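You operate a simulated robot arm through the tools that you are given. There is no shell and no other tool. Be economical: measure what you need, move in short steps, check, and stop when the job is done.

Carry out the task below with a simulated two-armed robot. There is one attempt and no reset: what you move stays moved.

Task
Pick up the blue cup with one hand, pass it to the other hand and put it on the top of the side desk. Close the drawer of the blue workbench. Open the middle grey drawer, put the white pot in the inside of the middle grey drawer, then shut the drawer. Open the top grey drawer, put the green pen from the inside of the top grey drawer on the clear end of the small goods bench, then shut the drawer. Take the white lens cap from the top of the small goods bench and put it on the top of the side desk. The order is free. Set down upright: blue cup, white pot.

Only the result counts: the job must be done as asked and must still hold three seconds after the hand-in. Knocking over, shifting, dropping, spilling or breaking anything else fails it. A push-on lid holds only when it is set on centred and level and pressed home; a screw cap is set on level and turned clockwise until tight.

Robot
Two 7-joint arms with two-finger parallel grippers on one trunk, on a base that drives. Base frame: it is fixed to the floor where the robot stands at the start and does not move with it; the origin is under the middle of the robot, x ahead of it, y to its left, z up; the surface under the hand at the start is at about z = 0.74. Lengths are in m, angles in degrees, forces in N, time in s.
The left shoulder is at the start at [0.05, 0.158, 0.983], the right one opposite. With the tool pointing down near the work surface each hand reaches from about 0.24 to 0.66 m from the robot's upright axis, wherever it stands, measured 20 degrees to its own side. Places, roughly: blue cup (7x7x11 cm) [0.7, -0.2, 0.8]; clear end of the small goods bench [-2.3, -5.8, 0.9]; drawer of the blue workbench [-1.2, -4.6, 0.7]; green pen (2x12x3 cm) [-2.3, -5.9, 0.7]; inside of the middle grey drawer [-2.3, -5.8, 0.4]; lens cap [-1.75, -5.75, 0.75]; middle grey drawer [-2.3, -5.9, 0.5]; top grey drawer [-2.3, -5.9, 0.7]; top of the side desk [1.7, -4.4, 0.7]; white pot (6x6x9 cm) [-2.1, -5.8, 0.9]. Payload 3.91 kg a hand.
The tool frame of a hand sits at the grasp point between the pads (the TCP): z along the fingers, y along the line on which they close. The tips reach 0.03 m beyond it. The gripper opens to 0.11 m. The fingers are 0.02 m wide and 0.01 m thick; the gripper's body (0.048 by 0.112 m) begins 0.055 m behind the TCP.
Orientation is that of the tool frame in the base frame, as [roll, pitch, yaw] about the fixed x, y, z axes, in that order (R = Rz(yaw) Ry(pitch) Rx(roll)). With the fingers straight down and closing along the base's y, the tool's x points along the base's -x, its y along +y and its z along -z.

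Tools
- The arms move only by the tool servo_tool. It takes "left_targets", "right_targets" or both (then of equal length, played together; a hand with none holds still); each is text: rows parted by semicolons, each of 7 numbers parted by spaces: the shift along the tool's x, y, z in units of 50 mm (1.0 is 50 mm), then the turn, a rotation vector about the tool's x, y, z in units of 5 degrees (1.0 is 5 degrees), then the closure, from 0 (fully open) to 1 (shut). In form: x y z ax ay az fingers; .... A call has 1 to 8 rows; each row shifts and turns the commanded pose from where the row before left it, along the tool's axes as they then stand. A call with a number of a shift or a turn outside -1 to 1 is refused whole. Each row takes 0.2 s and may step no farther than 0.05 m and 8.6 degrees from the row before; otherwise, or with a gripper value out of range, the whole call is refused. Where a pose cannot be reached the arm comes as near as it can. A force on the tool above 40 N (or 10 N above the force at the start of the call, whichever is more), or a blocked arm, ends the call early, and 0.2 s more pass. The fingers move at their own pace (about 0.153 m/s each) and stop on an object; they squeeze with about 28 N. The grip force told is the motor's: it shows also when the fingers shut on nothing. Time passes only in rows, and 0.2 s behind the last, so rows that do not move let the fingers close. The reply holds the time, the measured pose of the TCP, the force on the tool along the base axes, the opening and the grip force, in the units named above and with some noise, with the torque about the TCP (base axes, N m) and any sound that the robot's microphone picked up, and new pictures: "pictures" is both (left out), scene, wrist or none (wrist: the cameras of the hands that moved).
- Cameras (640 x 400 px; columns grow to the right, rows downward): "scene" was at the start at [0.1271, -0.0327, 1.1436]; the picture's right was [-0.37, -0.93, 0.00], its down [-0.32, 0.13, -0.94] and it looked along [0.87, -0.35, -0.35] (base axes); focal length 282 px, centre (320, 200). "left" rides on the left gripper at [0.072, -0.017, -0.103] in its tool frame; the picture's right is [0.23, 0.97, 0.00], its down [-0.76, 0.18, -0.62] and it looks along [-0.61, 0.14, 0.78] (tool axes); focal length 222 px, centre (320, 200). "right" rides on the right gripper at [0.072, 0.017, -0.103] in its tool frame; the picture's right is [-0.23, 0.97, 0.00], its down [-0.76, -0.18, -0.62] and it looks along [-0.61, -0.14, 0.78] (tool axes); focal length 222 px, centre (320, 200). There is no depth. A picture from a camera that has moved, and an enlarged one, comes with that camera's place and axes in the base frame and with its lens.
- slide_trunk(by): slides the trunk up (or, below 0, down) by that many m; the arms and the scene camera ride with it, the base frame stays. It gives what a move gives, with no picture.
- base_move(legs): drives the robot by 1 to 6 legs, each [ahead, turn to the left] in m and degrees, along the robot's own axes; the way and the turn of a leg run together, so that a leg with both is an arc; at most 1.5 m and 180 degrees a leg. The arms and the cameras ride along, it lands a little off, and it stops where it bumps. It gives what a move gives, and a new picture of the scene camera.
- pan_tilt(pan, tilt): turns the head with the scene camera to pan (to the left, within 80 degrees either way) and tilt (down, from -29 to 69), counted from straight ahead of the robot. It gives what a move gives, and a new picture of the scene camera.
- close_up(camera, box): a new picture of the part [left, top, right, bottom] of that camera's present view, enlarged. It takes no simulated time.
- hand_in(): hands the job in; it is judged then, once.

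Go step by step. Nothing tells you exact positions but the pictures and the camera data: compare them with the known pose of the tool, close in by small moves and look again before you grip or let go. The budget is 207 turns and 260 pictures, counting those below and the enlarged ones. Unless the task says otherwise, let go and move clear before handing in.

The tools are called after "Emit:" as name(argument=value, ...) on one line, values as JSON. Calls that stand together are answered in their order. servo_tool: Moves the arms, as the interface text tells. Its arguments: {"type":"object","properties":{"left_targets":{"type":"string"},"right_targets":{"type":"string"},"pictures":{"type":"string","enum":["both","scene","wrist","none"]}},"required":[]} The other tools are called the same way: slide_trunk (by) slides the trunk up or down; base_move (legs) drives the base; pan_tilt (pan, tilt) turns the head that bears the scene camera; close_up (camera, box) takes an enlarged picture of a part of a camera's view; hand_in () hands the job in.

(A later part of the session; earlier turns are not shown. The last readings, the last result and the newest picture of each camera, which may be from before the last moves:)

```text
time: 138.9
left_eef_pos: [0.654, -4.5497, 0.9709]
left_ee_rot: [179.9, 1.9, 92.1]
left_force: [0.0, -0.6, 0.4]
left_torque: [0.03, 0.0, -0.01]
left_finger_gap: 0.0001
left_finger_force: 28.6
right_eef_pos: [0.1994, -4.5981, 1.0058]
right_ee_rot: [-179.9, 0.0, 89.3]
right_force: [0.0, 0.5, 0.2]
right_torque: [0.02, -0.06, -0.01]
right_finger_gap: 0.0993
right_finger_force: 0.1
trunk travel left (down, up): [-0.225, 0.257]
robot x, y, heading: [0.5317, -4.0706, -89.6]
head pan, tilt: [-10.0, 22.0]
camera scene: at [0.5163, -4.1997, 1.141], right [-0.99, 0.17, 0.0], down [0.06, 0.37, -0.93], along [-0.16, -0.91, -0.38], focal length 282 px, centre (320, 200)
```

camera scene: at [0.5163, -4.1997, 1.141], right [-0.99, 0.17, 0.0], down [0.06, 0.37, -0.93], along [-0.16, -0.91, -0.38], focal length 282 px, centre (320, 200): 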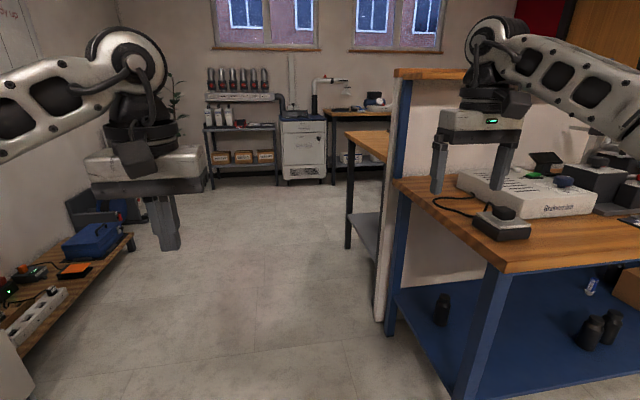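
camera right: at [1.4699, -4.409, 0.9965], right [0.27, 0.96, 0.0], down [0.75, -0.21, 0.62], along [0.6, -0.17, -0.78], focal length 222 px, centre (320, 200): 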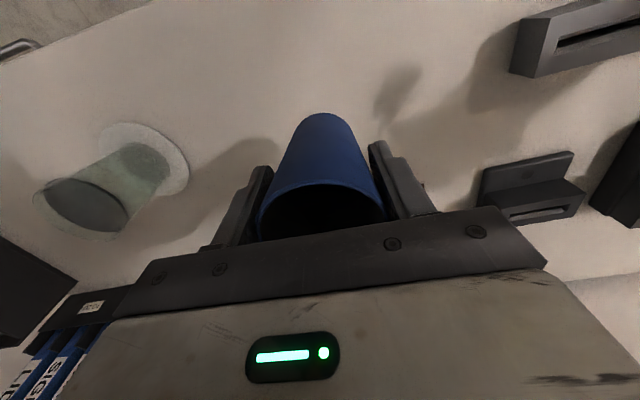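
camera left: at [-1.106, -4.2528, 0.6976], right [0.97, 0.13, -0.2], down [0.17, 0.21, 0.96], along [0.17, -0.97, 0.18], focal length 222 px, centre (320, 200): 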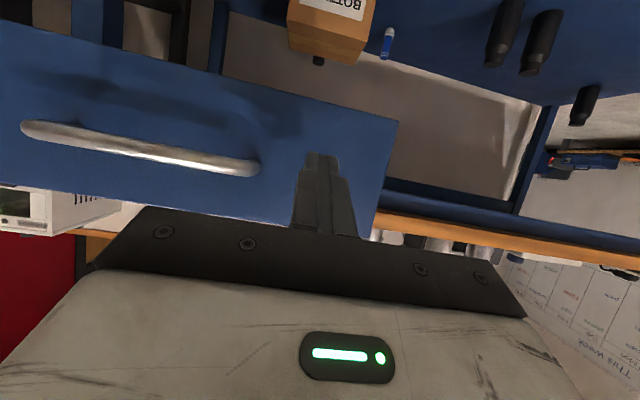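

All clear so far. I tuck the arms in, then drive past the partition end.

Emit:
servo_tool(right_targets=".5 0 -.8 0 0 0 0;.5 0 -.8 0 0 0 0;.8 .3 0 0 0 0 0;.8 .3 0 0 0 0 0;.8 .3 0 0 0 0 0", left_targets=".5 0 -.8 0 0 0 0;.5 0 -.8 0 0 0 0;.5 0 -.8 0 0 0 0;.5 0 0 0 0 0 0;.5 0 0 0 0 0 0", pictures="none")

Emit:
base_move(legs=[[1.3, 0], [1.2, 0]])

Emit:
pan_tilt(pan=-75, tilt=22)

```text
time: 140.1
left_eef_pos: [0.6488, -4.4212, 1.0873]
left_ee_rot: [-179.9, 2.0, 92.4]
left_force: [-0.4, -0.6, 0.2]
left_torque: [0.02, -0.01, 0.01]
left_finger_gap: 0.1101
left_finger_force: 0.0
right_eef_pos: [0.2458, -4.427, 1.0858]
right_ee_rot: [-180.0, 0.1, 89.5]
right_force: [-1.0, -0.3, -0.4]
right_torque: [-0.01, -0.01, -0.02]
right_finger_gap: 0.11
right_finger_force: 0.0
trunk travel left (down, up): [-0.225, 0.257]
robot x, y, heading: [0.5348, -4.071, -89.8]
head pan, tilt: [-10.0, 22.0]
```

```text
time: 152.4
left_eef_pos: [0.6958, -6.9438, 1.0857]
left_ee_rot: [-180.0, 1.8, 92.7]
left_force: [0.1, 0.6, -0.8]
left_torque: [0.0, 0.02, 0.0]
left_finger_gap: 0.1099
left_finger_force: 0.1
right_eef_pos: [0.2932, -6.9516, 1.0854]
right_ee_rot: [-180.0, 0.0, 89.9]
right_force: [0.5, 0.4, 0.1]
right_torque: [0.03, -0.01, 0.02]
right_finger_gap: 0.1104
right_finger_force: 0.1
trunk travel left (down, up): [-0.225, 0.257]
robot x, y, heading: [0.5765, -6.5916, -89.2]
head pan, tilt: [-10.0, 22.0]
camera scene: at [0.5613, -6.7219, 1.141], right [-0.99, 0.16, 0.0], down [0.06, 0.37, -0.93], along [-0.15, -0.92, -0.37], focal length 282 px, centre (320, 200)
```

scene: 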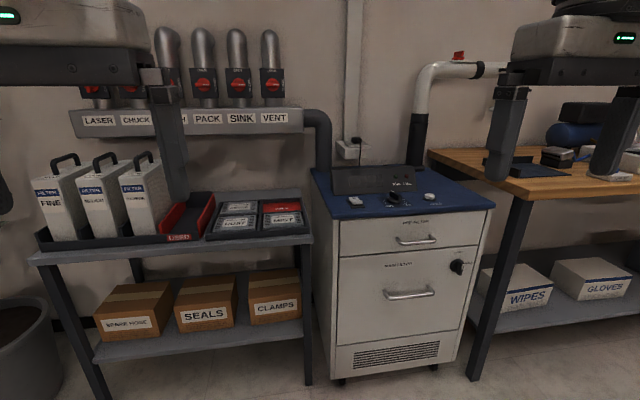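

```text
time: 153.8
left_eef_pos: [0.6964, -6.9415, 1.0858]
left_ee_rot: [180.0, 1.8, 92.6]
left_force: [0.4, -0.2, 0.4]
left_torque: [0.0, -0.02, -0.01]
left_finger_gap: 0.1098
left_finger_force: 0.0
right_eef_pos: [0.2926, -6.9526, 1.086]
right_ee_rot: [180.0, 0.0, 89.9]
right_force: [-0.6, -0.4, 0.4]
right_torque: [0.0, 0.0, 0.0]
right_finger_gap: 0.11
right_finger_force: 0.0
trunk travel left (down, up): [-0.225, 0.257]
robot x, y, heading: [0.5742, -6.5907, -89.5]
head pan, tilt: [-75.0, 22.0]
camera scene: at [0.487, -6.6555, 1.1411], right [-0.27, 0.96, 0.0], down [0.36, 0.1, -0.93], along [-0.89, -0.25, -0.37], focal length 282 px, centre (320, 200)
```

scene: 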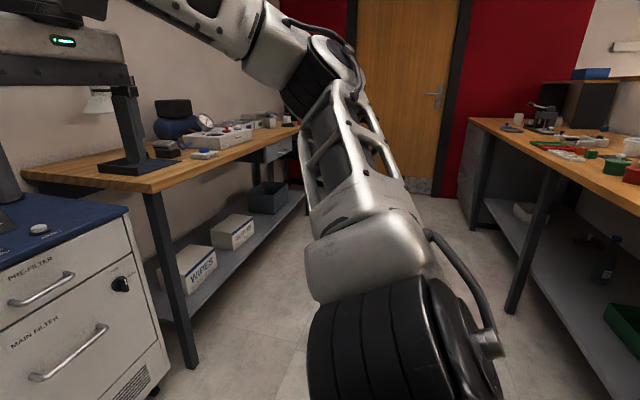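

I'm in the aisle behind the partition: the small goods bench is on the right (front at y ≈ -5.96), another bench on the left (y ≈ -7.4). I turn right and drive along.

Emit:
base_move(legs=[[0, -90], [1.3, 0]])

Emit:
pan_tilt(pan=-40, tilt=25)

```text
time: 163.9
left_eef_pos: [-1.041, -6.7576, 1.0868]
left_ee_rot: [180.0, 1.8, 3.8]
left_force: [0.0, -0.2, 0.4]
left_torque: [-0.02, 0.0, 0.02]
left_finger_gap: 0.1099
left_finger_force: 0.0
right_eef_pos: [-1.0581, -6.3538, 1.0863]
right_ee_rot: [179.9, -0.1, 1.0]
right_force: [-0.6, 0.4, 0.0]
right_torque: [-0.02, 0.02, -0.02]
right_finger_gap: 0.1099
right_finger_force: 0.1
trunk travel left (down, up): [-0.225, 0.257]
robot x, y, heading: [-0.6944, -6.6287, -178.1]
head pan, tilt: [-75.0, 22.0]
camera scene: at [-0.7596, -6.5398, 1.1411], right [0.96, 0.29, 0.0], down [0.11, -0.36, -0.93], along [-0.27, 0.89, -0.37], focal length 282 px, centre (320, 200)
```

scene: 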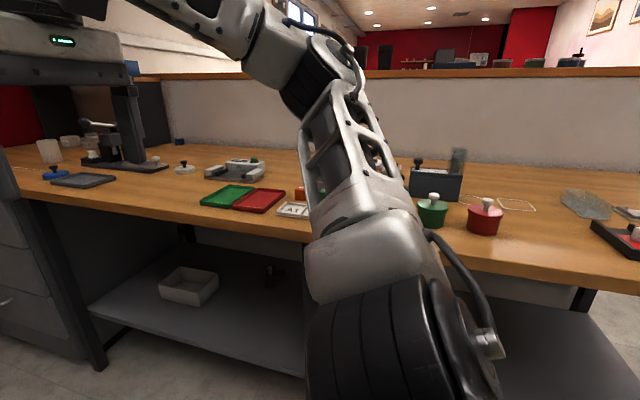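

```text
time: 164.9
left_eef_pos: [-1.0404, -6.757, 1.0866]
left_ee_rot: [-180.0, 1.8, 3.8]
left_force: [-0.5, -0.5, 0.1]
left_torque: [-0.03, 0.01, -0.01]
left_finger_gap: 0.1099
left_finger_force: 0.0
right_eef_pos: [-1.0588, -6.3542, 1.0865]
right_ee_rot: [-179.9, 0.0, 1.0]
right_force: [-0.3, -0.6, 0.5]
right_torque: [-0.01, -0.01, 0.0]
right_finger_gap: 0.1101
right_finger_force: 0.0
trunk travel left (down, up): [-0.225, 0.257]
robot x, y, heading: [-0.6933, -6.6289, -178.0]
head pan, tilt: [-40.0, 25.0]
camera scene: at [-0.805, -6.5716, 1.1362], right [0.62, 0.79, 0.0], down [0.33, -0.26, -0.91], along [-0.71, 0.56, -0.42], focal length 282 px, centre (320, 200)
```

scene: 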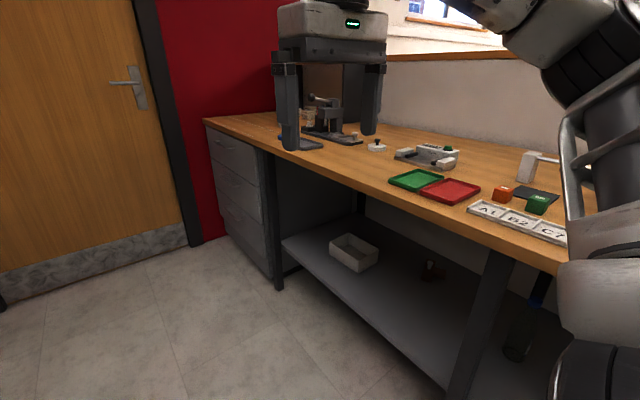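

The grey drawer unit is at the far left end: front face at y ≈ -5.95, x from -2.1 to -2.6, close to the end wall. I drive to x ≈ -1.95 and turn to face it.

Emit:
base_move(legs=[[1.22, 0], [0, -92]])

Emit:
pan_tilt(pan=20, tilt=30)

```text
time: 174.8
left_eef_pos: [-2.0225, -6.3233, 1.0867]
left_ee_rot: [-179.8, 1.9, -85.6]
left_force: [-1.1, 0.2, 0.1]
left_torque: [-0.01, 0.01, 0.01]
left_finger_gap: 0.1101
left_finger_force: 0.1
right_eef_pos: [-1.6196, -6.3034, 1.0862]
right_ee_rot: [-179.9, 0.0, -88.5]
right_force: [0.7, 0.1, 0.4]
right_torque: [0.02, 0.0, 0.03]
right_finger_gap: 0.1101
right_finger_force: 0.1
trunk travel left (down, up): [-0.225, 0.257]
robot x, y, heading: [-1.8952, -6.6697, 92.5]
head pan, tilt: [-40.0, 25.0]
camera scene: at [-1.836, -6.5562, 1.1362], right [0.79, -0.61, 0.0], down [-0.26, -0.33, -0.91], along [0.55, 0.72, -0.42], focal length 282 px, centre (320, 200)
```

scene: 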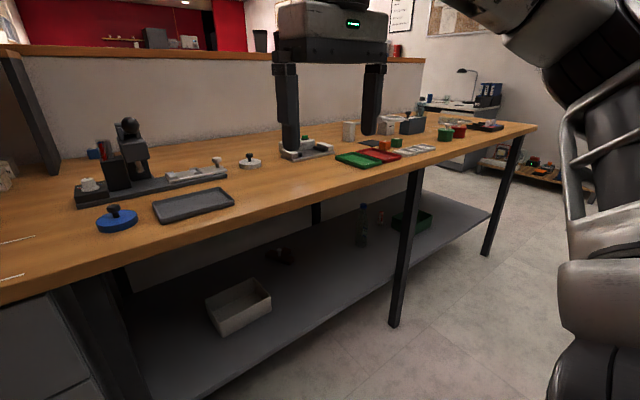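

```text
time: 176.2
left_eef_pos: [-2.0224, -6.3248, 1.0866]
left_ee_rot: [-179.9, 1.9, -85.7]
left_force: [0.3, -0.3, -0.6]
left_torque: [0.04, 0.01, 0.02]
left_finger_gap: 0.1101
left_finger_force: 0.0
right_eef_pos: [-1.6188, -6.3035, 1.0856]
right_ee_rot: [180.0, 0.0, -88.5]
right_force: [0.0, 0.0, 0.2]
right_torque: [-0.03, -0.02, 0.02]
right_finger_gap: 0.1099
right_finger_force: 0.1
trunk travel left (down, up): [-0.225, 0.257]
robot x, y, heading: [-1.8908, -6.6689, 92.3]
head pan, tilt: [20.0, 30.0]
camera scene: at [-1.9267, -6.5455, 1.1283], right [0.93, 0.38, 0.0], down [0.19, -0.46, -0.87], along [-0.33, 0.8, -0.5], focal length 282 px, centre (320, 200)
```

scene: 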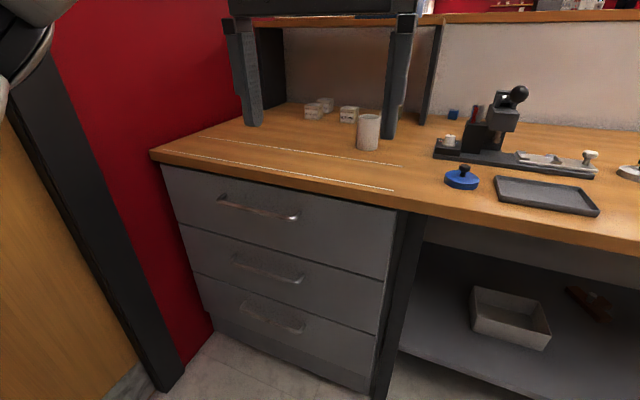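

Now everything is visible: the three grey drawers, the white pot at about [-2.09, -5.78], the marked clear end, and the other items. I'll pick the pot first with the right hand, so I drive a bit closer and turn slightly left.

Emit:
base_move(legs=[[0.3, 0], [0, 25]])

Emit:
pan_tilt(pan=-12, tilt=35)

```text
time: 179.5
left_eef_pos: [-2.1684, -6.107, 1.0855]
left_ee_rot: [-179.8, 1.9, -60.9]
left_force: [-0.2, -0.3, 0.2]
left_torque: [-0.01, -0.02, 0.01]
left_finger_gap: 0.1101
left_finger_force: 0.0
right_eef_pos: [-1.8111, -5.9197, 1.0853]
right_ee_rot: [-180.0, 0.0, -63.9]
right_force: [0.4, -0.3, 0.5]
right_torque: [-0.03, -0.01, 0.01]
right_finger_gap: 0.1098
right_finger_force: 0.0
trunk travel left (down, up): [-0.225, 0.257]
robot x, y, heading: [-1.9042, -6.366, 116.9]
head pan, tilt: [20.0, 30.0]
camera scene: at [-1.9876, -6.2685, 1.1282], right [0.68, 0.73, 0.0], down [0.37, -0.34, -0.87], along [-0.63, 0.59, -0.5], focal length 282 px, centre (320, 200)
```

scene: 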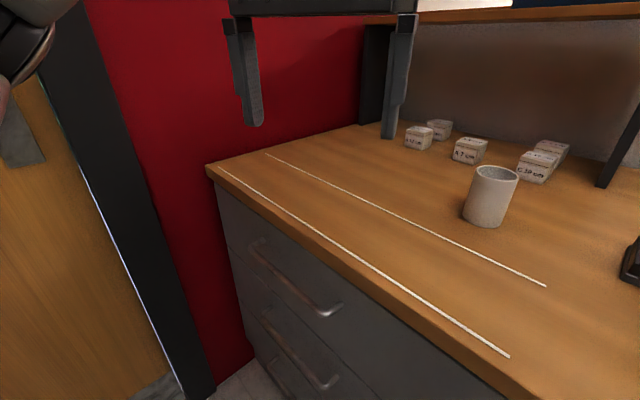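

```text
time: 180.4
left_eef_pos: [-2.1686, -6.1067, 1.0877]
left_ee_rot: [-179.9, 1.8, -61.0]
left_force: [-0.8, 0.6, -0.9]
left_torque: [-0.01, -0.01, -0.01]
left_finger_gap: 0.1099
left_finger_force: 0.0
right_eef_pos: [-1.8109, -5.9198, 1.0864]
right_ee_rot: [180.0, 0.0, -63.8]
right_force: [0.3, 0.1, -0.5]
right_torque: [-0.02, -0.04, 0.01]
right_finger_gap: 0.11
right_finger_force: 0.1
trunk travel left (down, up): [-0.225, 0.257]
robot x, y, heading: [-1.9053, -6.3675, 117.0]
head pan, tilt: [-12.0, 35.0]
camera scene: at [-1.9442, -6.245, 1.1205], right [0.97, 0.26, 0.0], down [0.15, -0.55, -0.82], along [-0.21, 0.79, -0.57], focal length 282 px, centre (320, 200)
```

scene: 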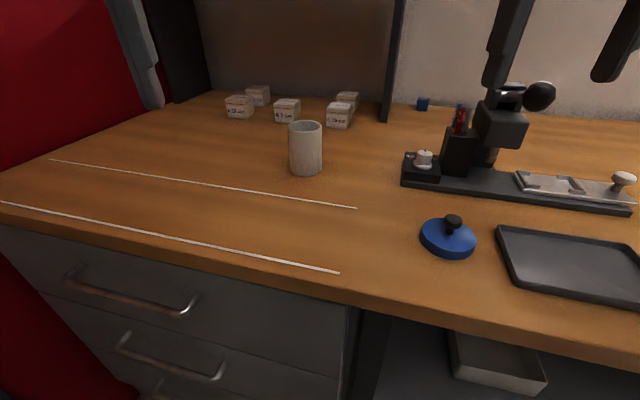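

The pot is at about [-2.09, -5.783], the bench top at z ≈ 0.857. I bring the right hand over it.

Emit:
servo_tool(right_targets="-.711 .534 0 0 0 0 0;-.711 .534 0 0 0 0 0;-.711 .534 0 0 0 0 0;-.711 .534 0 0 0 0 0;-.711 .534 0 0 0 0 0;-.711 .534 0 0 0 0 0;-.711 .534 0 0 0 0 0;0 0 0 0 0 0 0", pictures="both")

```text
time: 182.2
left_eef_pos: [-2.168, -6.1078, 1.0859]
left_ee_rot: [-179.8, 1.8, -61.0]
left_force: [0.4, 0.5, -0.3]
left_torque: [0.03, 0.02, 0.02]
left_finger_gap: 0.11
left_finger_force: 0.1
right_eef_pos: [-2.0359, -5.8178, 1.0816]
right_ee_rot: [-179.9, 0.1, -63.8]
right_force: [0.3, 0.6, -0.4]
right_torque: [0.0, -0.01, -0.01]
right_finger_gap: 0.1099
right_finger_force: 0.0
right hand out of reach, approached as far as the arm can: row 6, 7
trunk travel left (down, up): [-0.225, 0.257]
robot x, y, heading: [-1.9039, -6.3695, 117.3]
head pan, tilt: [-12.0, 35.0]
camera scene: at [-1.944, -6.245, 1.1205], right [0.97, 0.26, 0.0], down [0.15, -0.55, -0.82], along [-0.21, 0.79, -0.57], focal length 282 px, centre (320, 200)
camera right: at [-2.0198, -5.8901, 1.1841], right [-0.97, -0.23, 0.0], down [-0.18, 0.76, 0.62], along [-0.14, 0.61, -0.78], focal length 222 px, centre (320, 200)
```

scene: 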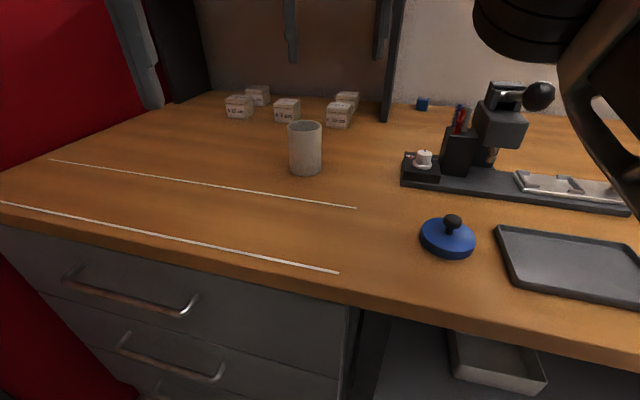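
right: 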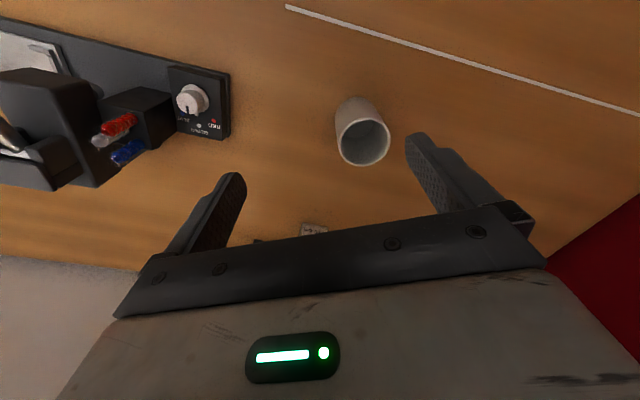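

It is at its reach limit at this height. Lowering should help, so I go down to just above the rim height.

Emit:
servo_tool(right_targets="0 0 .5 0 0 0 0;0 0 .5 0 0 0 0;0 0 .5 0 0 0 0;0 0 0 0 0 0 0", pictures="wrist")

```text
time: 183.2
left_eef_pos: [-2.1681, -6.1078, 1.0864]
left_ee_rot: [-179.9, 1.8, -61.0]
left_force: [0.2, 0.2, -0.2]
left_torque: [0.0, -0.02, 0.0]
left_finger_gap: 0.1101
left_finger_force: 0.1
right_eef_pos: [-2.0371, -5.818, 1.0057]
right_ee_rot: [180.0, -0.1, -63.8]
right_force: [-0.8, 0.0, -0.9]
right_torque: [-0.01, 0.01, -0.01]
right_finger_gap: 0.1099
right_finger_force: 0.0
trunk travel left (down, up): [-0.225, 0.257]
robot x, y, heading: [-1.9016, -6.3706, 117.0]
head pan, tilt: [-12.0, 35.0]
camera right: at [-2.0203, -5.8907, 1.1094], right [-0.97, -0.23, 0.0], down [-0.18, 0.76, 0.62], along [-0.14, 0.61, -0.78], focal length 222 px, centre (320, 200)
```

right: 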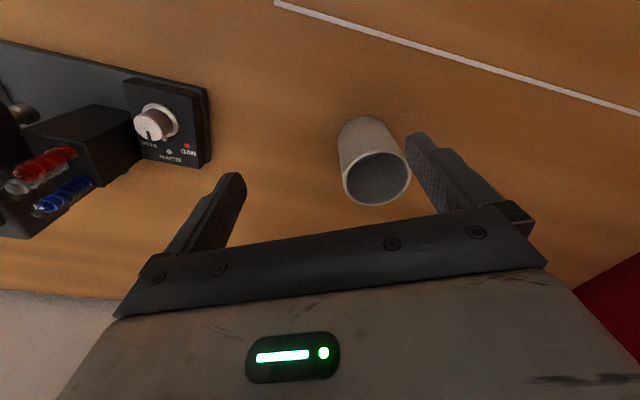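

Now within reach. I shift the remaining 6 cm and recheck.

Emit:
servo_tool(right_targets="-.444 .38 0 0 0 0 0;-.444 .38 0 0 0 0 0;0 0 0 0 0 0 0", pictures="wrist")

```text
time: 184.1
left_eef_pos: [-2.1681, -6.1079, 1.0868]
left_ee_rot: [-179.9, 1.8, -60.9]
left_force: [-0.4, -0.3, 0.8]
left_torque: [-0.01, 0.01, 0.01]
left_finger_gap: 0.1102
left_finger_force: 0.1
right_eef_pos: [-2.0782, -5.8067, 1.0048]
right_ee_rot: [-179.9, 0.0, -63.7]
right_force: [-0.2, -0.2, 0.0]
right_torque: [-0.04, 0.0, 0.02]
right_finger_gap: 0.1097
right_finger_force: 0.0
right hand out of reach, approached as far as the arm can: row 2
trunk travel left (down, up): [-0.225, 0.257]
robot x, y, heading: [-1.9054, -6.3669, 117.1]
head pan, tilt: [-12.0, 35.0]
camera right: at [-2.0626, -5.8789, 1.1082], right [-0.97, -0.23, 0.0], down [-0.18, 0.76, 0.62], along [-0.14, 0.61, -0.78], focal length 222 px, centre (320, 200)
```

right: 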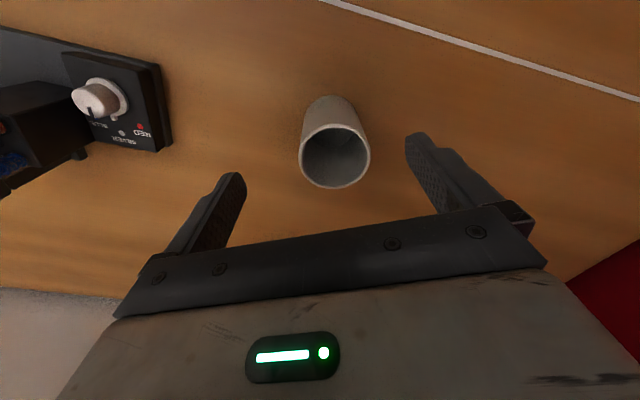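

Slightly short still. I descend gradually while correcting the last 1.5 cm.

Emit:
servo_tool(right_targets="0 0 .4 0 0 0 0;-.29 .19 0 0 0 0 0;0 0 .5 0 0 0 0;0 0 .5 0 0 0 0;0 0 0 0 0 0 0", pictures="wrist")

```text
time: 185.2
left_eef_pos: [-2.1681, -6.108, 1.0868]
left_ee_rot: [-179.9, 1.7, -61.0]
left_force: [-0.6, 0.4, 0.0]
left_torque: [0.0, -0.01, -0.02]
left_finger_gap: 0.11
left_finger_force: 0.2
right_eef_pos: [-2.0912, -5.802, 0.9333]
right_ee_rot: [180.0, 0.1, -63.9]
right_force: [0.1, -0.1, 0.4]
right_torque: [-0.04, -0.03, -0.01]
right_finger_gap: 0.11
right_finger_force: 0.0
right hand out of reach, approached as far as the arm can: row 2
trunk travel left (down, up): [-0.225, 0.257]
robot x, y, heading: [-1.9045, -6.3677, 116.9]
head pan, tilt: [-12.0, 35.0]
camera right: at [-2.0746, -5.873, 1.0366], right [-0.97, -0.23, 0.0], down [-0.18, 0.76, 0.62], along [-0.14, 0.61, -0.78], focal length 222 px, centre (320, 200)
```

right: 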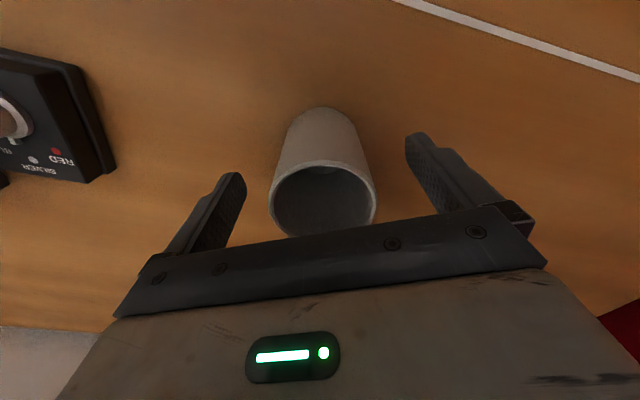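

Centred. I go down another 1.8 cm and grip.

Emit:
servo_tool(right_targets="-.1 0 .36 0 0 0 0;0 0 0 0 0 0 1;0 0 0 0 0 0 1;0 0 0 0 0 0 1;0 0 0 0 0 0 1;0 0 -.4 0 0 0 1;0 0 -.8 0 0 0 1;0 0 -.8 0 0 0 1", pictures="both")

```text
time: 187.1
left_eef_pos: [-2.1687, -6.1087, 1.0879]
left_ee_rot: [-179.9, 1.8, -60.9]
left_force: [-0.7, 0.2, -1.0]
left_torque: [0.02, -0.05, 0.01]
left_finger_gap: 0.11
left_finger_force: 0.1
right_eef_pos: [-2.0894, -5.813, 1.0112]
right_ee_rot: [-179.9, 0.0, -63.7]
right_force: [-0.6, 0.4, -1.4]
right_torque: [0.03, -0.06, 0.01]
right_finger_gap: 0.0579
right_finger_force: 28.1
right hand out of reach, approached as far as the arm can: row 8
trunk travel left (down, up): [-0.225, 0.257]
robot x, y, heading: [-1.9057, -6.37, 117.3]
head pan, tilt: [-12.0, 35.0]
camera scene: at [-1.9452, -6.2457, 1.1205], right [0.97, 0.26, 0.0], down [0.15, -0.55, -0.82], along [-0.21, 0.79, -0.57], focal length 282 px, centre (320, 200)
camera right: at [-2.0714, -5.8851, 1.1145], right [-0.97, -0.23, 0.0], down [-0.18, 0.76, 0.62], along [-0.14, 0.61, -0.78], focal length 222 px, centre (320, 200)
```

scene: 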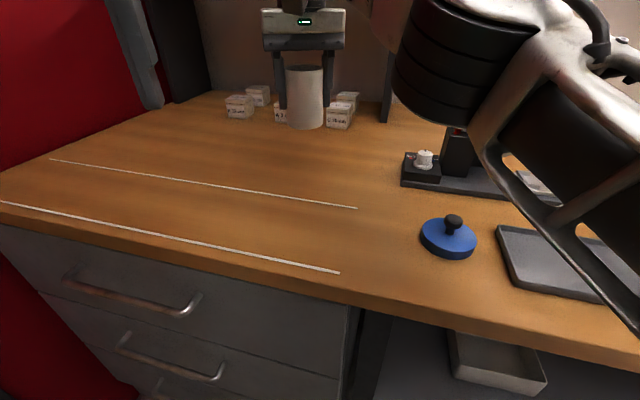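
right: 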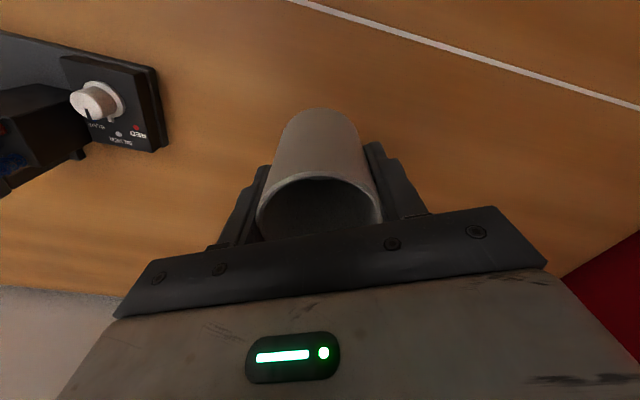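

The pot is held. I draw it in, then back the robot to open the middle drawer with the left hand.

Emit:
servo_tool(right_targets=".6 -.4 -.2 0 0 0 1;.8 -.4 -.2 0 0 0 1;.8 -.4 -.2 0 0 0 1;.8 -.4 -.2 0 0 0 1;.8 -.4 0 0 0 0 1;.8 -.4 0 0 0 0 1", pictures="none")

Emit:
base_move(legs=[[0, -27], [-0.36, 0]])

Emit:
slide_trunk(by=-0.2)

Emit:
pan_tilt(pan=30, tilt=35)

```text
time: 188.4
left_eef_pos: [-2.1675, -6.1071, 1.0869]
left_ee_rot: [-179.9, 2.0, -60.9]
left_force: [0.4, -0.1, 0.0]
left_torque: [-0.05, -0.01, -0.01]
left_finger_gap: 0.1102
left_finger_force: 0.0
right_eef_pos: [-1.8788, -5.9658, 1.0512]
right_ee_rot: [179.9, 0.0, -63.8]
right_force: [0.4, -0.3, -1.7]
right_torque: [0.0, 0.01, 0.01]
right_finger_gap: 0.0576
right_finger_force: 27.3
trunk travel left (down, up): [-0.225, 0.257]
robot x, y, heading: [-1.9039, -6.3701, 117.0]
head pan, tilt: [-12.0, 35.0]
```

```text
time: 192.1
left_eef_pos: [-2.0207, -6.3814, 1.087]
left_ee_rot: [-179.9, 1.7, -87.4]
left_force: [0.1, 1.0, -0.6]
left_torque: [-0.02, -0.02, 0.0]
left_finger_gap: 0.1101
left_finger_force: 0.0
right_eef_pos: [-1.6995, -6.3834, 1.052]
right_ee_rot: [-180.0, 0.0, -90.2]
right_force: [0.1, -0.1, -0.9]
right_torque: [0.03, 0.0, -0.03]
right_finger_gap: 0.0578
right_finger_force: 28.2
trunk travel left (down, up): [-0.225, 0.257]
robot x, y, heading: [-1.8998, -6.7315, 90.5]
head pan, tilt: [-12.0, 35.0]
camera scene: at [-1.8819, -6.6031, 1.1205], right [0.98, -0.2, 0.0], down [-0.11, -0.56, -0.82], along [0.16, 0.8, -0.57], focal length 282 px, centre (320, 200)
```

scene: 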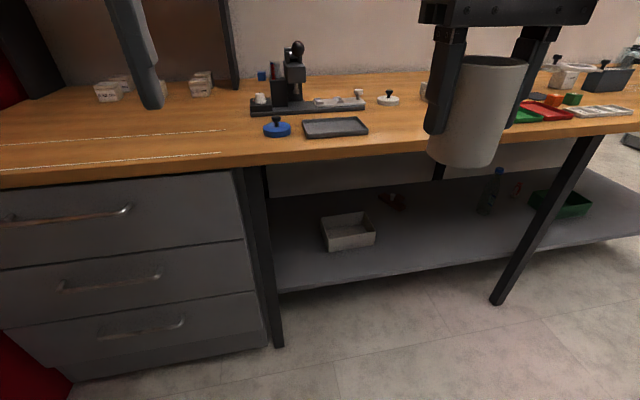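

```text
time: 194.3
left_eef_pos: [-2.0184, -6.3808, 0.8873]
left_ee_rot: [-179.9, 1.8, -87.4]
left_force: [0.2, 0.0, 0.3]
left_torque: [0.01, 0.01, 0.01]
left_finger_gap: 0.1101
left_finger_force: 0.1
right_eef_pos: [-1.7, -6.3827, 0.8521]
right_ee_rot: [-180.0, -0.1, -90.2]
right_force: [-0.9, 0.4, -2.2]
right_torque: [0.0, -0.01, 0.0]
right_finger_gap: 0.0577
right_finger_force: 27.2
trunk travel left (down, up): [-0.025, 0.457]
robot x, y, heading: [-1.8992, -6.7344, 90.5]
head pan, tilt: [-12.0, 35.0]
```

```text
time: 195.4
left_eef_pos: [-2.021, -6.3803, 0.8864]
left_ee_rot: [-179.9, 1.8, -87.4]
left_force: [0.0, -0.6, 0.7]
left_torque: [0.04, 0.01, 0.02]
left_finger_gap: 0.1101
left_finger_force: 0.0
right_eef_pos: [-1.699, -6.3825, 0.8518]
right_ee_rot: [-180.0, 0.1, -90.2]
right_force: [0.4, -0.4, -1.3]
right_torque: [0.0, 0.0, -0.01]
right_finger_gap: 0.0576
right_finger_force: 28.0
trunk travel left (down, up): [-0.025, 0.457]
robot x, y, heading: [-1.8961, -6.7297, 90.8]
head pan, tilt: [30.0, 35.0]
camera scene: at [-1.9441, -6.6135, 0.9204], right [0.86, 0.51, 0.0], down [0.29, -0.49, -0.82], along [-0.42, 0.7, -0.57], focal length 282 px, centre (320, 200)
```

scene: 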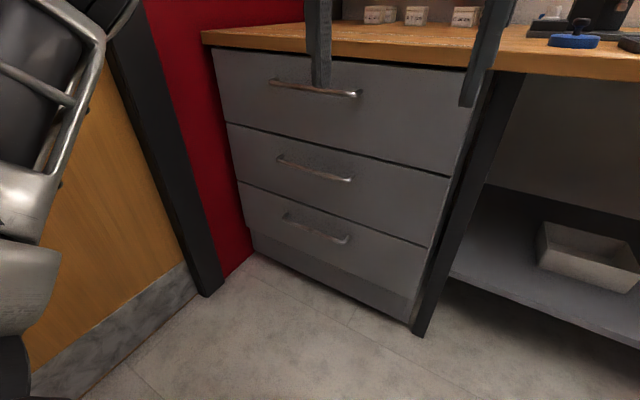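

The middle handle is a bar from x ≈ -2.40 to -2.195 at y ≈ -6.045, z ≈ 0.555. I move the left hand to that side and turn it to point forward with vertical closing.

Emit:
servo_tool(left_targets="-.333 .767 0 0 0 0 0;-.333 .767 0 0 0 0 0;-.333 .767 0 0 0 0 0;-.333 .767 0 0 0 0 0;-.333 .767 0 0 0 0 0;-.333 .767 0 0 0 0 0", pictures="none")

Emit:
servo_tool(left_targets="0 0 0 .924 -.924 -.924 0;0 0 0 .924 -.924 -.924 0;0 0 0 .924 -.924 -.924 0;0 0 0 .924 -.924 -.924 0;0 0 0 .924 -.924 -.924 0;0 0 0 .924 -.924 -.924 0;0 0 0 .924 -.924 -.924 0;0 0 0 .924 -.924 -.924 0", pictures="none")

Emit:
servo_tool(left_targets="0 0 0 .924 -.924 -.924 0;0 0 0 .924 -.924 -.924 0;0 0 0 .924 -.924 -.924 0;0 0 0 .924 -.924 -.924 0;0 0 0 .924 -.924 -.924 0;0 0 0 .924 -.924 -.924 0;0 0 0 .924 -.924 -.924 0", pictures="scene")

```text
time: 196.8
left_eef_pos: [-2.2555, -6.2923, 0.8911]
left_ee_rot: [-180.0, 1.8, -87.3]
left_force: [0.8, 0.5, 0.3]
left_torque: [0.04, -0.02, -0.01]
left_finger_gap: 0.1101
left_finger_force: 0.0
right_eef_pos: [-1.699, -6.3842, 0.8515]
right_ee_rot: [-179.9, -0.1, -90.2]
right_force: [0.4, -0.2, -2.1]
right_torque: [0.01, 0.0, -0.01]
right_finger_gap: 0.0579
right_finger_force: 28.3
trunk travel left (down, up): [-0.025, 0.457]
robot x, y, heading: [-1.9013, -6.7292, 90.8]
head pan, tilt: [30.0, 35.0]
```

```text
time: 198.6
left_eef_pos: [-2.2541, -6.2905, 0.8899]
left_ee_rot: [-129.8, 20.5, -38.3]
left_force: [0.1, 0.3, -1.1]
left_torque: [0.01, -0.03, -0.01]
left_finger_gap: 0.1099
left_finger_force: 0.0
right_eef_pos: [-1.6997, -6.3834, 0.851]
right_ee_rot: [180.0, 0.0, -90.2]
right_force: [-0.1, -0.1, -1.3]
right_torque: [-0.01, 0.03, -0.03]
right_finger_gap: 0.0576
right_finger_force: 27.6
trunk travel left (down, up): [-0.025, 0.457]
robot x, y, heading: [-1.8994, -6.7311, 90.8]
head pan, tilt: [30.0, 35.0]
```

```text
time: 200.2
left_eef_pos: [-2.255, -6.2901, 0.8891]
left_ee_rot: [-88.0, -0.1, 2.6]
left_force: [0.9, 0.8, -0.2]
left_torque: [0.0, 0.02, -0.03]
left_finger_gap: 0.1096
left_finger_force: 0.2
right_eef_pos: [-1.6985, -6.3837, 0.8523]
right_ee_rot: [-180.0, 0.0, -90.2]
right_force: [0.1, 0.0, 0.0]
right_torque: [0.0, 0.0, -0.03]
right_finger_gap: 0.0575
right_finger_force: 27.8
trunk travel left (down, up): [-0.025, 0.457]
robot x, y, heading: [-1.9015, -6.7313, 90.5]
head pan, tilt: [30.0, 35.0]
camera scene: at [-1.9441, -6.6136, 0.9205], right [0.86, 0.51, 0.0], down [0.29, -0.49, -0.82], along [-0.42, 0.7, -0.57], focal length 282 px, centre (320, 200)
```

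scene: 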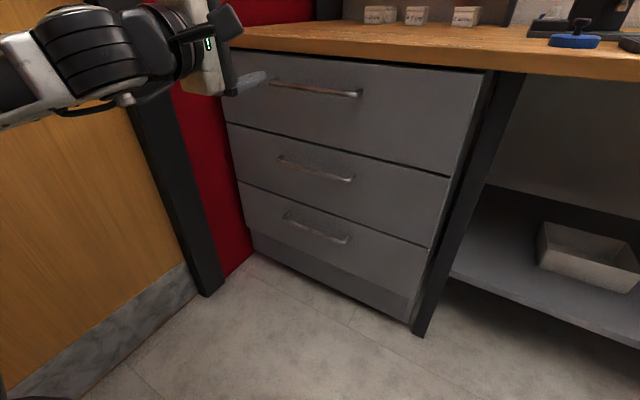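

Orientation is right. I lower to the handle height, 15 cm in front.

Emit:
servo_tool(left_targets="-.109 .957 .231 0 0 0 .3;-.109 .957 .231 0 0 0 .3;-.109 .957 .231 0 0 0 .3;-.109 .957 .231 0 0 0 .3;-.109 .957 .231 0 0 0 .3;-.109 .957 .231 0 0 0 .3;-.109 .957 .231 0 0 0 .3", pictures="both")

```text
time: 201.8
left_eef_pos: [-2.2624, -6.2793, 0.8417]
left_ee_rot: [-88.2, 0.0, 2.7]
left_force: [0.2, -0.3, -0.3]
left_torque: [-0.05, 0.0, 0.01]
left_finger_gap: 0.0769
left_finger_force: 0.0
left hand out of reach, approached as far as the arm can: row 2, 3, 4, 5, 6, 7
right_eef_pos: [-1.6992, -6.3828, 0.8518]
right_ee_rot: [-179.9, 0.0, -90.2]
right_force: [0.1, 0.4, -1.5]
right_torque: [-0.01, 0.0, -0.03]
right_finger_gap: 0.0577
right_finger_force: 28.2
trunk travel left (down, up): [-0.025, 0.457]
robot x, y, heading: [-1.9037, -6.7318, 90.4]
head pan, tilt: [30.0, 35.0]
camera scene: at [-1.9441, -6.6136, 0.9204], right [0.86, 0.51, 0.0], down [0.29, -0.49, -0.82], along [-0.42, 0.7, -0.57], focal length 282 px, centre (320, 200)
camera left: at [-2.184, -6.38, 0.8557], right [0.23, 0.04, -0.97], down [-0.73, -0.65, -0.2], along [-0.64, 0.76, -0.12], focal length 222 px, centre (320, 200)
```

scene: 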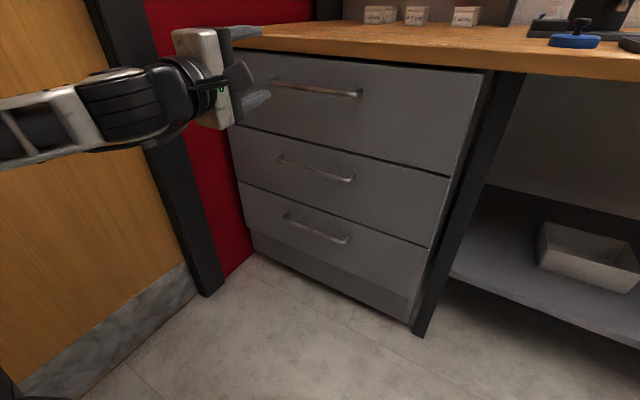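
left: 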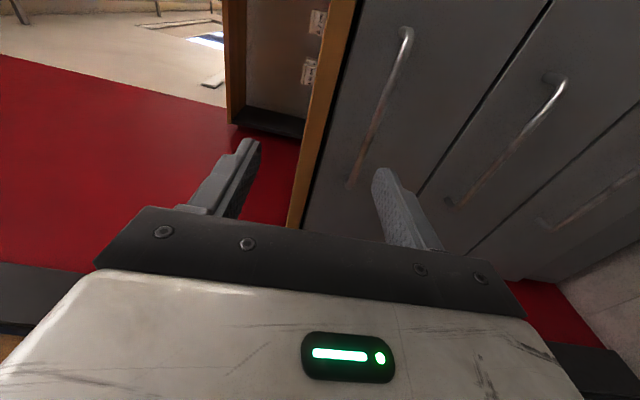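

The straight-ahead pose can't reach that low. I tilt the hand 45° downward (still closing in the vertical plane), which raises the wrist.

Emit:
servo_tool(left_targets="0 0 0 -1 0 0 .3;0 0 0 -1 0 0 .3;0 0 0 -1 0 0 .3;0 0 0 -1 0 0 .3;0 0 0 -1 0 0 .3;0 0 0 -1 0 0 .3;0 0 0 -1 0 0 .3;0 0 0 -1 0 0 .3", pictures="none")

Emit:
servo_tool(left_targets="0 .7 .7 0 0 0 .3;0 .7 .7 0 0 0 .3;0 .7 .7 0 0 0 .3;0 .7 .7 0 0 0 .3", pictures="scene")

```text
time: 203.6
left_eef_pos: [-2.262, -6.2773, 0.8451]
left_ee_rot: [-128.3, -0.2, 2.7]
left_force: [0.7, -0.4, -0.4]
left_torque: [0.0, -0.02, 0.01]
left_finger_gap: 0.0771
left_finger_force: 0.1
right_eef_pos: [-1.6993, -6.3831, 0.8524]
right_ee_rot: [179.9, 0.0, -90.3]
right_force: [0.6, -0.7, -2.1]
right_torque: [0.02, -0.01, -0.01]
right_finger_gap: 0.0576
right_finger_force: 28.1
trunk travel left (down, up): [-0.025, 0.457]
robot x, y, heading: [-1.9007, -6.729, 90.7]
head pan, tilt: [30.0, 35.0]
```

```text
time: 204.6
left_eef_pos: [-2.2595, -6.2556, 0.6483]
left_ee_rot: [-128.1, -0.1, 2.6]
left_force: [-0.3, 0.4, -0.3]
left_torque: [0.0, 0.0, 0.0]
left_finger_gap: 0.077
left_finger_force: 0.0
right_eef_pos: [-1.6987, -6.3835, 0.8514]
right_ee_rot: [179.9, 0.0, -90.2]
right_force: [0.2, -0.3, -1.0]
right_torque: [0.01, 0.01, 0.01]
right_finger_gap: 0.0574
right_finger_force: 28.2
trunk travel left (down, up): [-0.025, 0.457]
robot x, y, heading: [-1.9006, -6.7347, 90.7]
head pan, tilt: [30.0, 35.0]
camera scene: at [-1.9441, -6.6136, 0.9205], right [0.86, 0.51, 0.0], down [0.29, -0.49, -0.82], along [-0.42, 0.7, -0.57], focal length 282 px, centre (320, 200)
```

scene: 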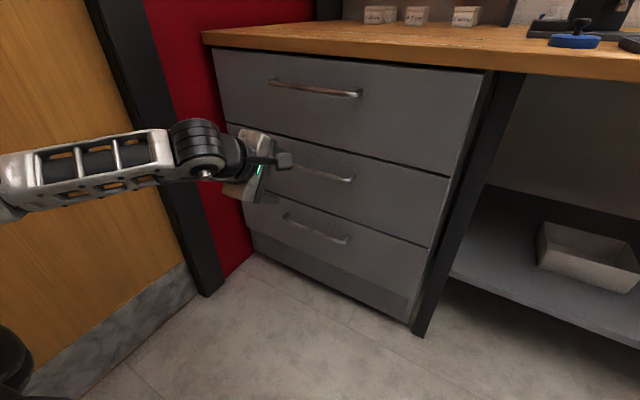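

Now reachable. I look through the left wrist camera at the handle.

Emit:
servo_tool(left_targets="0 .3 .2 0 0 0 .3;0 .3 .2 0 0 0 .3", pictures="wrist")

```text
time: 205.2
left_eef_pos: [-2.2609, -6.2585, 0.6126]
left_ee_rot: [-128.1, -0.1, 2.5]
left_force: [0.6, 0.3, 0.2]
left_torque: [0.02, 0.01, 0.01]
left_finger_gap: 0.077
left_finger_force: 0.0
right_eef_pos: [-1.6994, -6.3834, 0.8511]
right_ee_rot: [180.0, 0.0, -90.2]
right_force: [0.0, -1.0, -2.3]
right_torque: [0.0, 0.0, 0.0]
right_finger_gap: 0.0578
right_finger_force: 27.7
trunk travel left (down, up): [-0.025, 0.457]
robot x, y, heading: [-1.8997, -6.7295, 90.7]
head pan, tilt: [30.0, 35.0]
camera left: at [-2.1843, -6.3252, 0.6895], right [0.26, -0.59, -0.77], down [-0.73, -0.63, 0.24], along [-0.63, 0.5, -0.59], focal length 222 px, centre (320, 200)
```

left: 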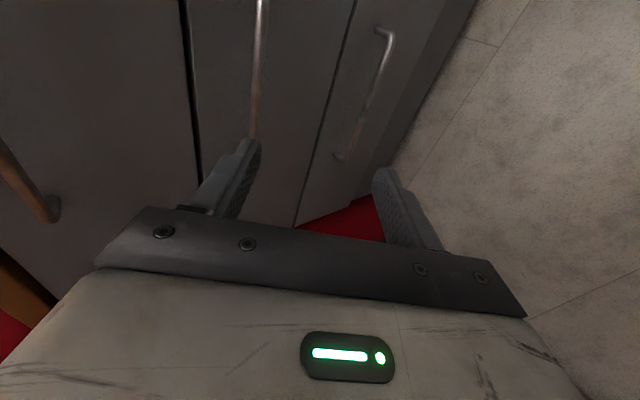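

I align the tool axis with the bar, stopping about 10 cm short.

Emit:
servo_tool(left_targets="0 -.57 .73 0 0 0 .3;0 -.57 .73 0 0 0 .3;0 -.57 .73 0 0 0 .3", pictures="both")

```text
time: 206.0
left_eef_pos: [-2.2673, -6.1183, 0.6154]
left_ee_rot: [-128.2, -0.1, 2.6]
left_force: [-0.1, 0.4, 1.4]
left_torque: [0.01, -0.03, 0.02]
left_finger_gap: 0.0769
left_finger_force: 0.2
right_eef_pos: [-1.6991, -6.3839, 0.8515]
right_ee_rot: [-179.9, -0.1, -90.2]
right_force: [-0.2, 0.4, -2.5]
right_torque: [0.04, -0.03, 0.01]
right_finger_gap: 0.0576
right_finger_force: 27.6
trunk travel left (down, up): [-0.025, 0.457]
robot x, y, heading: [-1.8971, -6.7318, 90.6]
head pan, tilt: [30.0, 35.0]
camera scene: at [-1.9442, -6.6137, 0.9205], right [0.86, 0.51, 0.0], down [0.29, -0.49, -0.82], along [-0.42, 0.7, -0.57], focal length 282 px, centre (320, 200)
camera left: at [-2.1917, -6.1859, 0.6919], right [0.26, -0.59, -0.77], down [-0.73, -0.63, 0.24], along [-0.63, 0.5, -0.6], focal length 222 px, centre (320, 200)
```

scene: 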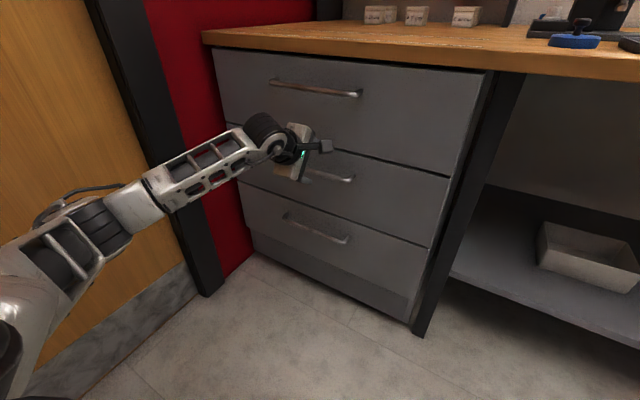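
left: 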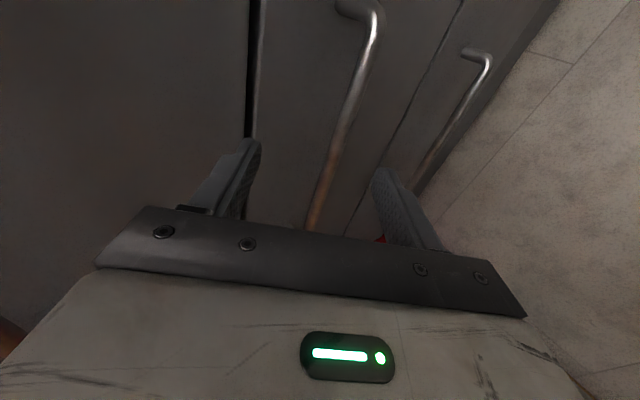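

The bar resolves at y ≈ -6.076, z ≈ 0.565. I narrow the fingers to about 45 mm and advance around it.

Emit:
servo_tool(left_targets="0 .27 0 0 0 0 .6;0 0 .3 0 0 0 .6;0 0 .3 0 0 0 .6;0 0 .3 0 0 0 .6", pictures="both")

```text
time: 207.0
left_eef_pos: [-2.2705, -6.0906, 0.5749]
left_ee_rot: [-128.1, -0.1, 2.5]
left_force: [0.1, 0.2, -0.4]
left_torque: [0.02, 0.0, 0.02]
left_finger_gap: 0.0439
left_finger_force: 0.0
right_eef_pos: [-1.6987, -6.3839, 0.8513]
right_ee_rot: [-180.0, 0.0, -90.2]
right_force: [0.2, 0.5, -1.7]
right_torque: [0.01, 0.01, -0.04]
right_finger_gap: 0.0575
right_finger_force: 27.9
trunk travel left (down, up): [-0.025, 0.457]
robot x, y, heading: [-1.9015, -6.7316, 90.6]
head pan, tilt: [30.0, 35.0]
camera scene: at [-1.9441, -6.6136, 0.9205], right [0.86, 0.51, 0.0], down [0.29, -0.49, -0.82], along [-0.42, 0.7, -0.57], focal length 282 px, centre (320, 200)
camera left: at [-2.1935, -6.1588, 0.6511], right [0.26, -0.59, -0.77], down [-0.73, -0.63, 0.24], along [-0.63, 0.5, -0.6], focal length 222 px, centre (320, 200)
```

scene: 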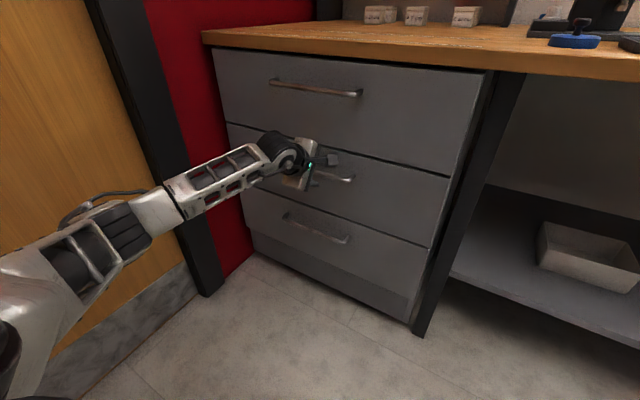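
left: 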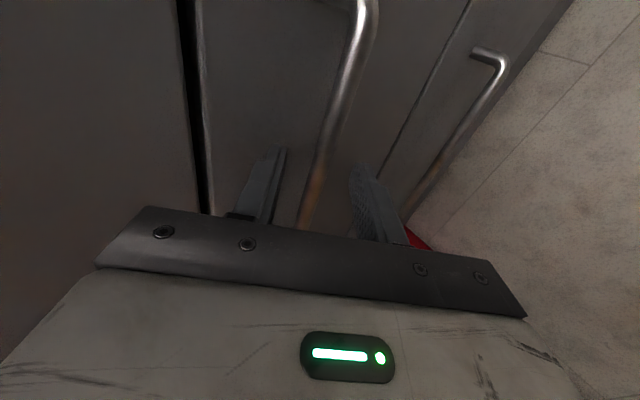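

The bar passes between the fingers, centred, about 2 cm beyond the TCP. I advance a touch more and close.

Emit:
servo_tool(left_targets="0 0 .14 0 0 0 .6;0 0 0 0 0 0 1;0 0 0 0 0 0 1;0 0 0 0 0 0 1", pictures="none")

```text
time: 208.0
left_eef_pos: [-2.2697, -6.0839, 0.5714]
left_ee_rot: [-128.1, 0.0, 2.6]
left_force: [-2.3, 3.7, 4.0]
left_torque: [0.09, 0.76, -0.63]
left_finger_gap: 0.0119
left_finger_force: 44.5
right_eef_pos: [-1.7002, -6.3824, 0.8522]
right_ee_rot: [-180.0, -0.1, -90.2]
right_force: [-0.5, -0.9, -1.8]
right_torque: [0.03, -0.05, 0.02]
right_finger_gap: 0.0572
right_finger_force: 28.1
trunk travel left (down, up): [-0.025, 0.457]
robot x, y, heading: [-1.897, -6.7321, 90.7]
head pan, tilt: [30.0, 35.0]
```

The handle is gripped (12 mm). I pull straight back.

Emit:
servo_tool(left_targets="0 .37 -.472 0 0 0 1;0 .37 -.472 0 0 0 1;0 .37 -.472 0 0 0 1;0 .37 -.472 0 0 0 1;0 .37 -.472 0 0 0 1;0 .37 -.472 0 0 0 1;0 .37 -.472 0 0 0 1", pictures="scene")

```text
time: 209.4
left_eef_pos: [-2.2697, -6.2655, 0.5712]
left_ee_rot: [-127.7, 1.0, 3.5]
left_force: [-0.7, 0.3, 0.2]
left_torque: [0.0, 0.68, -0.75]
left_finger_gap: 0.0117
left_finger_force: 45.2
right_eef_pos: [-1.6999, -6.3832, 0.8508]
right_ee_rot: [-179.8, 0.0, -90.1]
right_force: [-0.1, 0.6, -1.4]
right_torque: [0.0, 0.02, 0.0]
right_finger_gap: 0.0574
right_finger_force: 28.2
trunk travel left (down, up): [-0.025, 0.457]
robot x, y, heading: [-1.8983, -6.7345, 91.0]
head pan, tilt: [30.0, 35.0]
stopped in row 7 (left hand): the force on the tool passed its limit at 41 N (the readings are from after the stop); the commanded pose is now the measured one
camera scene: at [-1.9445, -6.6136, 0.9202], right [0.86, 0.51, 0.0], down [0.29, -0.49, -0.82], along [-0.42, 0.7, -0.57], focal length 282 px, centre (320, 200)
```

scene: 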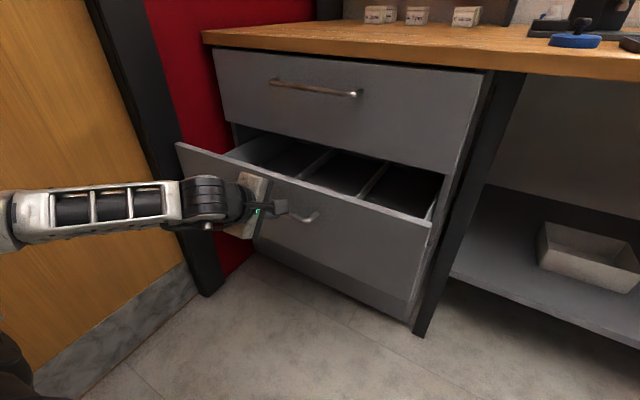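

The drawer opened 18 cm, then met resistance. I test whether that is really its stop.

Emit:
servo_tool(left_targets="0 0 0 0 0 0 1;0 .25 -.315 0 0 0 1;0 .25 -.315 0 0 0 1;0 .25 -.315 0 0 0 1", pictures="scene")

```text
time: 210.4
left_eef_pos: [-2.2708, -6.3256, 0.5714]
left_ee_rot: [-127.9, 1.4, 4.0]
left_force: [-18.8, 0.1, 4.6]
left_torque: [0.0, 0.58, -0.86]
left_finger_gap: 0.012
left_finger_force: 45.5
right_eef_pos: [-1.701, -6.3832, 0.852]
right_ee_rot: [-179.9, 0.0, -90.1]
right_force: [-0.2, -0.4, -1.6]
right_torque: [0.02, 0.0, -0.01]
right_finger_gap: 0.0574
right_finger_force: 27.8
trunk travel left (down, up): [-0.025, 0.457]
robot x, y, heading: [-1.8968, -6.7307, 90.6]
head pan, tilt: [30.0, 35.0]
camera scene: at [-1.9451, -6.6138, 0.9205], right [0.86, 0.51, 0.0], down [0.29, -0.49, -0.82], along [-0.42, 0.7, -0.57], focal length 282 px, centre (320, 200)
```

scene: 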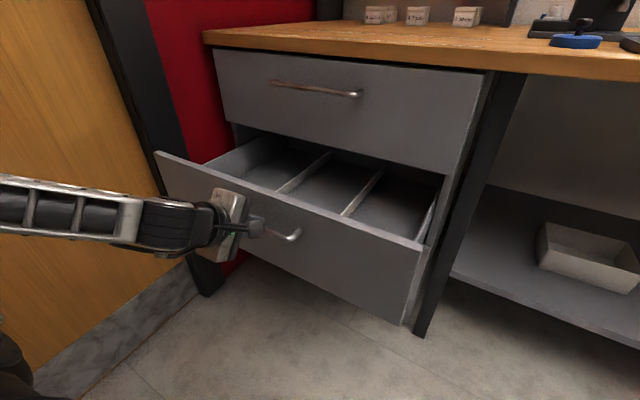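

It does open further; a slight sideways strain comes from my hand's yaw. I correct that and pull another 8 cm.

Emit:
servo_tool(left_targets="-.2 0 0 0 0 0 1;-.03 .25 -.315 0 0 0 1;-.03 .25 -.315 0 0 0 1;-.03 .25 -.315 0 0 0 1;-.03 .25 -.315 0 0 0 1", pictures="scene")

```text
time: 211.1
left_eef_pos: [-2.2695, -6.3425, 0.5711]
left_ee_rot: [-128.0, 1.3, 2.1]
left_force: [1.7, 2.1, 9.5]
left_torque: [0.06, 0.26, -0.03]
left_finger_gap: 0.0117
left_finger_force: 45.2
right_eef_pos: [-1.6987, -6.3843, 0.8508]
right_ee_rot: [-180.0, -0.1, -90.1]
right_force: [-0.9, -0.9, -2.2]
right_torque: [0.01, 0.03, 0.02]
right_finger_gap: 0.0574
right_finger_force: 28.3
trunk travel left (down, up): [-0.025, 0.457]
robot x, y, heading: [-1.8957, -6.7322, 90.3]
head pan, tilt: [30.0, 35.0]
stopped in row 2 (left hand): the force on the tool passed its limit at 50 N (the readings are from after the stop); the commanded pose is now the measured one
camera scene: at [-1.9435, -6.6138, 0.9205], right [0.86, 0.51, 0.0], down [0.29, -0.49, -0.82], along [-0.42, 0.7, -0.57], focal length 282 px, centre (320, 200)
```

scene: 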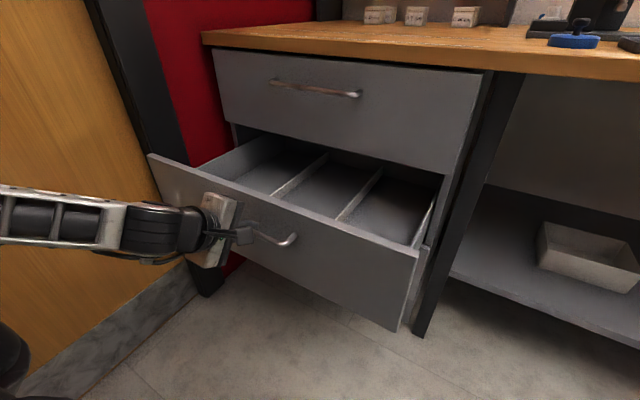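

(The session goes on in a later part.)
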